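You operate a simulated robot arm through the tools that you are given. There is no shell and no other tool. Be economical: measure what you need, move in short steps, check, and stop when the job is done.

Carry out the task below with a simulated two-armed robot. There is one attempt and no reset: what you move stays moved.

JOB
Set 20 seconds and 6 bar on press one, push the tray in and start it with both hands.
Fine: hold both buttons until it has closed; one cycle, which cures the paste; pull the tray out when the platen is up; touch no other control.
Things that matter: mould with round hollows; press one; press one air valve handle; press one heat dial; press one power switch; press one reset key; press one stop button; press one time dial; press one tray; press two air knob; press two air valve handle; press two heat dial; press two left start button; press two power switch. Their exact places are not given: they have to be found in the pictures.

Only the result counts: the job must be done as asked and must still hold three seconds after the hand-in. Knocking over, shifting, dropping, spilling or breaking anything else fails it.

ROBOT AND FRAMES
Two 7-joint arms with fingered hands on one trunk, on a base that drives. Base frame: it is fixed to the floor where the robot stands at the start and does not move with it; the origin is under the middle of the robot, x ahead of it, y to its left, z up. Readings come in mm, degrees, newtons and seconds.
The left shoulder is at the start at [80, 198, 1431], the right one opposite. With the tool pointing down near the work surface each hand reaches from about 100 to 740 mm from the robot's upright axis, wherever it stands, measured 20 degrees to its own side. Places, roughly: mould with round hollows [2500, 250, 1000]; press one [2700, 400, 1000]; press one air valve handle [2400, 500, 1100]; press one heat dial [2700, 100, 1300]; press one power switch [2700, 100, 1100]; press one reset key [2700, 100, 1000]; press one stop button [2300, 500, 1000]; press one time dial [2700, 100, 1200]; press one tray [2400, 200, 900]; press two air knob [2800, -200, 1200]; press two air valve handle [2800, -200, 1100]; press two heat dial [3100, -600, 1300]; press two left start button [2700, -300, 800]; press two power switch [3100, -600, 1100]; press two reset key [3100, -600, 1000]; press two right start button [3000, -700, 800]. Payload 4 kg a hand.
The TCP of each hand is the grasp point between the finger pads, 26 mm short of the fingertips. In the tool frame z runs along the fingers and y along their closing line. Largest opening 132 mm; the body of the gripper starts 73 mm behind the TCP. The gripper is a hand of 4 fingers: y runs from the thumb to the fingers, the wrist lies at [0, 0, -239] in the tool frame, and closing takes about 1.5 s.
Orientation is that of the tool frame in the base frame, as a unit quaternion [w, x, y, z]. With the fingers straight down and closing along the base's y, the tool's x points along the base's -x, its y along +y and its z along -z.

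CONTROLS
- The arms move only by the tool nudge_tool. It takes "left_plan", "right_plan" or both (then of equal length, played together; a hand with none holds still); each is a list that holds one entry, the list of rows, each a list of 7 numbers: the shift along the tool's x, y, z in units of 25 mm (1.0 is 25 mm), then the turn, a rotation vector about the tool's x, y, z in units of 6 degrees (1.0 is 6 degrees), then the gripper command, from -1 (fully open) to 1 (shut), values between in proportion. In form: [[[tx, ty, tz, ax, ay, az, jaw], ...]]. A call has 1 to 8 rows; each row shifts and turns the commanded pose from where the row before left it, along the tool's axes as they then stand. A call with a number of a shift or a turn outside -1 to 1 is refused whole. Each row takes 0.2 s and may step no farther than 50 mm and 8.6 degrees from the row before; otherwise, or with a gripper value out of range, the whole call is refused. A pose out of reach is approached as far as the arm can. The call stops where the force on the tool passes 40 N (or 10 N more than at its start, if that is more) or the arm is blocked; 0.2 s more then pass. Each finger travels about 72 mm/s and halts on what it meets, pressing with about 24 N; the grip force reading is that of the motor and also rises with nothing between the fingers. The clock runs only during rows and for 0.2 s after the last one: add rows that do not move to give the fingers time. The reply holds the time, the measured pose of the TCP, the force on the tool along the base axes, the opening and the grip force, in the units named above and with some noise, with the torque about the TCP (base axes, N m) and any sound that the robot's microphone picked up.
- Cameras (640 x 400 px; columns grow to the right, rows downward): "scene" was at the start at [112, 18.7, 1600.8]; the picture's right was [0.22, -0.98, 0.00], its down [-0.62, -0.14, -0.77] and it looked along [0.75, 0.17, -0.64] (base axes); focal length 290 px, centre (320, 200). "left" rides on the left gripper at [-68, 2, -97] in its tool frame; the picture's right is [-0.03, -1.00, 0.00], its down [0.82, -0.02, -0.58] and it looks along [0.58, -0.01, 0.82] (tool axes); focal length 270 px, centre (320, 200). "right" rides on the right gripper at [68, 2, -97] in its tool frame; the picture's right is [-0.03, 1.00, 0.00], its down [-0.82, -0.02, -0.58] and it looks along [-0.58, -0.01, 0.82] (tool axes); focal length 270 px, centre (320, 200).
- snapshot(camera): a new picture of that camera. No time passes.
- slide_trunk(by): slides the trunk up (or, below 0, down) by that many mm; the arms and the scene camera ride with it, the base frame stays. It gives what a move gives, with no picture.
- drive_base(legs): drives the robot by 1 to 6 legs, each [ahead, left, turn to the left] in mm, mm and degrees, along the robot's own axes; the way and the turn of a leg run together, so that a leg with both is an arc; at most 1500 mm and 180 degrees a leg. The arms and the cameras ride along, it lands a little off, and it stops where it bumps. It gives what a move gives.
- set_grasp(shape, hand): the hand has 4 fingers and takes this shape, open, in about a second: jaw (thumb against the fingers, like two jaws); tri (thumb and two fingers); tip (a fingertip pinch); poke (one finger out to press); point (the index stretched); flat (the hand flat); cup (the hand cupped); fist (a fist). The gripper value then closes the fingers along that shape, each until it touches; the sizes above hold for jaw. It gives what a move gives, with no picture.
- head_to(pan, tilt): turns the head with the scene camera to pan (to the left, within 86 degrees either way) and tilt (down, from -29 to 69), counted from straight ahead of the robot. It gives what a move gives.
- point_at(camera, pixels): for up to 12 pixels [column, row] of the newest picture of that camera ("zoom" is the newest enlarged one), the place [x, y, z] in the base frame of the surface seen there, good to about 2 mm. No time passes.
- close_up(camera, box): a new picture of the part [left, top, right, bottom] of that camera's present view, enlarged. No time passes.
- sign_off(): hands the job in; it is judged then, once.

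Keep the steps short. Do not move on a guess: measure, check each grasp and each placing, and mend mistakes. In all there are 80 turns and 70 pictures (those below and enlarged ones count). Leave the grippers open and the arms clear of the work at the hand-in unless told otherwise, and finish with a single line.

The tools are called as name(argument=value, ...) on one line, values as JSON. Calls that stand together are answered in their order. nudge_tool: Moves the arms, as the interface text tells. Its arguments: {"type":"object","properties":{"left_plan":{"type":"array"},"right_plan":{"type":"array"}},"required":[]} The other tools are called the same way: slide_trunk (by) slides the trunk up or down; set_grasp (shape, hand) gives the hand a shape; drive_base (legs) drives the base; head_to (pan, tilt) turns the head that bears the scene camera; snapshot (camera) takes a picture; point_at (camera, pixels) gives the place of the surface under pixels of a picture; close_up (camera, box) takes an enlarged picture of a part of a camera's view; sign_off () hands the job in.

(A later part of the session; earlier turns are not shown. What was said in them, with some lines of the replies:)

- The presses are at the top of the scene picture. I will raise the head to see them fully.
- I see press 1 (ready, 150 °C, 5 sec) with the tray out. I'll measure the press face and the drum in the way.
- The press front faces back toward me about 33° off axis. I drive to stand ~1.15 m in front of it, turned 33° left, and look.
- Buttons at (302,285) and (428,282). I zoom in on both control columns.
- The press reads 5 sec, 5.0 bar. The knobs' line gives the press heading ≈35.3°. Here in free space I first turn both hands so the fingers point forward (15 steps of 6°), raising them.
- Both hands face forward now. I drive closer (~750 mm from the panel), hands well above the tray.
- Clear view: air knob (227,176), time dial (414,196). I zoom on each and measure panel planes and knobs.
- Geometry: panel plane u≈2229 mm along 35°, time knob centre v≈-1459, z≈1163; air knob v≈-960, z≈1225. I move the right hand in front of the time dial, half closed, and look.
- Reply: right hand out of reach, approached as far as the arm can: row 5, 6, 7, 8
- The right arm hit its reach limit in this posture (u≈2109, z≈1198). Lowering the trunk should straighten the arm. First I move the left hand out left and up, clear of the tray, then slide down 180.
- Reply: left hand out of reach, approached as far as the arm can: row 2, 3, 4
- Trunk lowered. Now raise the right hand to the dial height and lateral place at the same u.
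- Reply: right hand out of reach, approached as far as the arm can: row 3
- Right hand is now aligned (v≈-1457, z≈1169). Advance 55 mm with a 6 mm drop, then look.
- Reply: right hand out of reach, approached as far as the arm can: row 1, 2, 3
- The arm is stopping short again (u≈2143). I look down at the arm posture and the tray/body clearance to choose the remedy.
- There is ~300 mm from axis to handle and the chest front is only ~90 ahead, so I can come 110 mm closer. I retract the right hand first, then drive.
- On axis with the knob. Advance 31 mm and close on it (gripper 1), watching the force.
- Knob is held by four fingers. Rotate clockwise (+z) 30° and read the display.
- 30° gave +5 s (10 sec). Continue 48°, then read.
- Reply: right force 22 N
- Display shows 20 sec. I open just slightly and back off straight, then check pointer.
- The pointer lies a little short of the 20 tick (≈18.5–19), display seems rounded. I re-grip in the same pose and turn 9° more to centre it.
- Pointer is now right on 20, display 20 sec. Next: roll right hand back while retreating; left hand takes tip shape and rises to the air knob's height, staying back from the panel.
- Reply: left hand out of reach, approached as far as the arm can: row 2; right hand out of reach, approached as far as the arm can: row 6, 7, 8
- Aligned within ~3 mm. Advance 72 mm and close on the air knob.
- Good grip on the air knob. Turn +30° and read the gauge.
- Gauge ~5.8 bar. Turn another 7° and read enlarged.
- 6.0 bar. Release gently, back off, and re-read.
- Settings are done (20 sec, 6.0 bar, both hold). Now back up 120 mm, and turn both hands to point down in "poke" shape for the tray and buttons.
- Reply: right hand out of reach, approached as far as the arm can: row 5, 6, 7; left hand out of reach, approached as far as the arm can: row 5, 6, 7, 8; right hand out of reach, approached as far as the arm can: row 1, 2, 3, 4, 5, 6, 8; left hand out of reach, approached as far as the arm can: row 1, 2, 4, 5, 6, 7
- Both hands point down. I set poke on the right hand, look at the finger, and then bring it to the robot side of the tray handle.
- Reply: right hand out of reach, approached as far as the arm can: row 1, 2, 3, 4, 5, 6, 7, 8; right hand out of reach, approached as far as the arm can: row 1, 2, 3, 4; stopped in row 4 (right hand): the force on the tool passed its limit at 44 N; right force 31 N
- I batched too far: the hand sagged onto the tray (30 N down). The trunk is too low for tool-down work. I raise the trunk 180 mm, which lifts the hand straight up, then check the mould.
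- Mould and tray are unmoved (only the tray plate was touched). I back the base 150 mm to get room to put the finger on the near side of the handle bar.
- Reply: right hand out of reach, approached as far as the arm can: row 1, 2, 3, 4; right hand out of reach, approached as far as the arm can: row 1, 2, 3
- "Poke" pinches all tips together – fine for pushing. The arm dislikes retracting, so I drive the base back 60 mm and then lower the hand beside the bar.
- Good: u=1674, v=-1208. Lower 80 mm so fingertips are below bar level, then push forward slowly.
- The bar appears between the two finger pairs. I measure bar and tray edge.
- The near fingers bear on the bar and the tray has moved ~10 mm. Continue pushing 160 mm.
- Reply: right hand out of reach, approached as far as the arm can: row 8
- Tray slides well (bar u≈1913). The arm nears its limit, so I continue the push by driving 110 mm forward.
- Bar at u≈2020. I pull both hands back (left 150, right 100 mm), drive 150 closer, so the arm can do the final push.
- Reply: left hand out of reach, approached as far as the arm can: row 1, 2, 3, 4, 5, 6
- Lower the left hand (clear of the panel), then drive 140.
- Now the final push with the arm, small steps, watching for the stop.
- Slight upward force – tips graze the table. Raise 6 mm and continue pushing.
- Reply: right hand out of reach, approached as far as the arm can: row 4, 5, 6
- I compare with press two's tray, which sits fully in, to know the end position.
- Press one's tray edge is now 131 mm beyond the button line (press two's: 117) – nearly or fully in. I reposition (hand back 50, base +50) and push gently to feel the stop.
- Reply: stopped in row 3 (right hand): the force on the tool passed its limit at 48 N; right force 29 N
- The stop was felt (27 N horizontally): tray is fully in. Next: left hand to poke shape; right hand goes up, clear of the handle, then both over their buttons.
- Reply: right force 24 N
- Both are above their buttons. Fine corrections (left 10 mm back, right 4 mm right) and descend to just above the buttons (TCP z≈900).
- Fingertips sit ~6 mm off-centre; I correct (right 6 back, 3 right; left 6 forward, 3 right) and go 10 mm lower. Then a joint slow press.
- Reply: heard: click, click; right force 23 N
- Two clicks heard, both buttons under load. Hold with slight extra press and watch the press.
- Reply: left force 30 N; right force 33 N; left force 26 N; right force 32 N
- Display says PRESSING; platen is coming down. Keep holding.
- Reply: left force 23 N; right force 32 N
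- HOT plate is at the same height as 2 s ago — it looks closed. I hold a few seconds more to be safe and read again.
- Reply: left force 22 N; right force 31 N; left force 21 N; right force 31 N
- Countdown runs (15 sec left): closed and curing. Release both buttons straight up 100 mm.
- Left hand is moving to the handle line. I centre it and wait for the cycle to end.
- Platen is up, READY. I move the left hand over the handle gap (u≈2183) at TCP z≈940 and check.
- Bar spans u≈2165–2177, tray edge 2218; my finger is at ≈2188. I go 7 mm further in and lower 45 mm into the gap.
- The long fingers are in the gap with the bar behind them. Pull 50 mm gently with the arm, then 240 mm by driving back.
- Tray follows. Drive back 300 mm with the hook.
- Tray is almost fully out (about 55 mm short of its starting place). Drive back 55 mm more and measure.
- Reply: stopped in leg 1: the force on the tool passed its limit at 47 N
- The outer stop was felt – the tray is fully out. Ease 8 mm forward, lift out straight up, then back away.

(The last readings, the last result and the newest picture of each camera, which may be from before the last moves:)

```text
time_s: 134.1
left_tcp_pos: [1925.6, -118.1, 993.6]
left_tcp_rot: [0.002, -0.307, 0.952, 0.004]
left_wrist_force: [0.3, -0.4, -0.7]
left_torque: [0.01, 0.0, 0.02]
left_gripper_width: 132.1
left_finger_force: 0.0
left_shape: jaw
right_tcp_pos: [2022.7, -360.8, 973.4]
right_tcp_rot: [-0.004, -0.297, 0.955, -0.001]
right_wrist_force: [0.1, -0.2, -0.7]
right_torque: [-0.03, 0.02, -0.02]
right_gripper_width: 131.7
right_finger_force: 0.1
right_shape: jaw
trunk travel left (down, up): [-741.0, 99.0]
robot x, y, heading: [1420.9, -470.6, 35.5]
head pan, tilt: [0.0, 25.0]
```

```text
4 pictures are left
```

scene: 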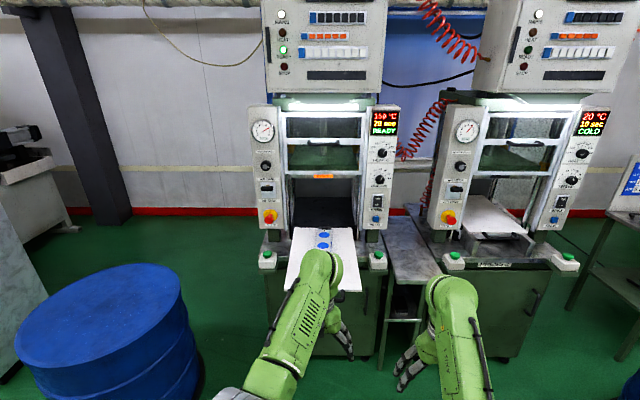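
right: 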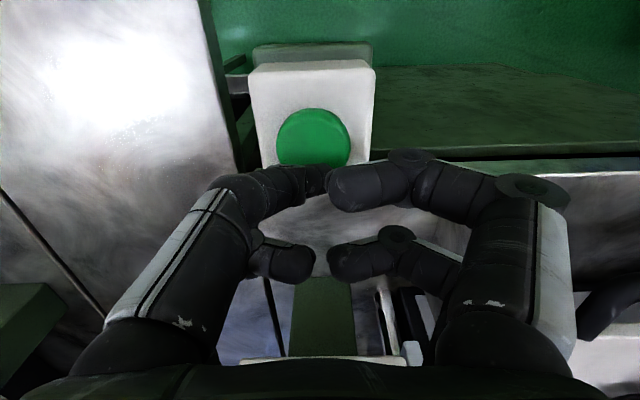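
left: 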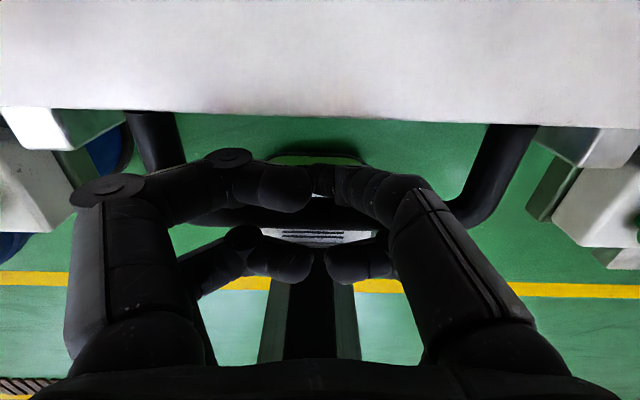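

The tray is out with the mould on it, hands open and clear. One last enlarged check of display, gauge and mould.

close_up(camera="scene", box=[230, 90, 410, 300])

close_up(camera="scene", box=[245, 110, 285, 150])

```text
1.90 times, centred on (320, 195) of scene
```

zoom: 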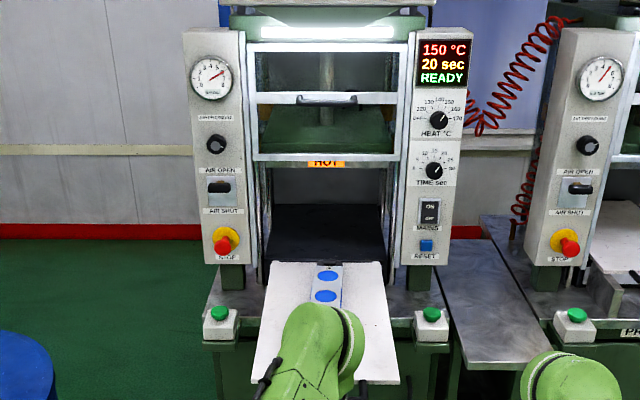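

```text
10.00 times, centred on (265, 130) of scene
```

zoom: 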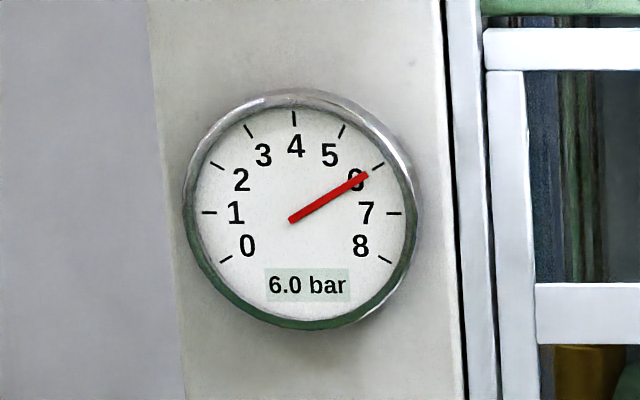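

All is as asked: 20 sec, 6.0 bar, one cycle done, tray out. I hand in.

sign_off()

```text
The job is handed in.
```

Press one ran one 20-second cycle at 6.0 bar, started with both buttons held until it had closed; once the platen was up I pulled the tray out, and the only slip was the right hand briefly touching the tray plate with about 30 N, after which the mould and tray measured unmoved.
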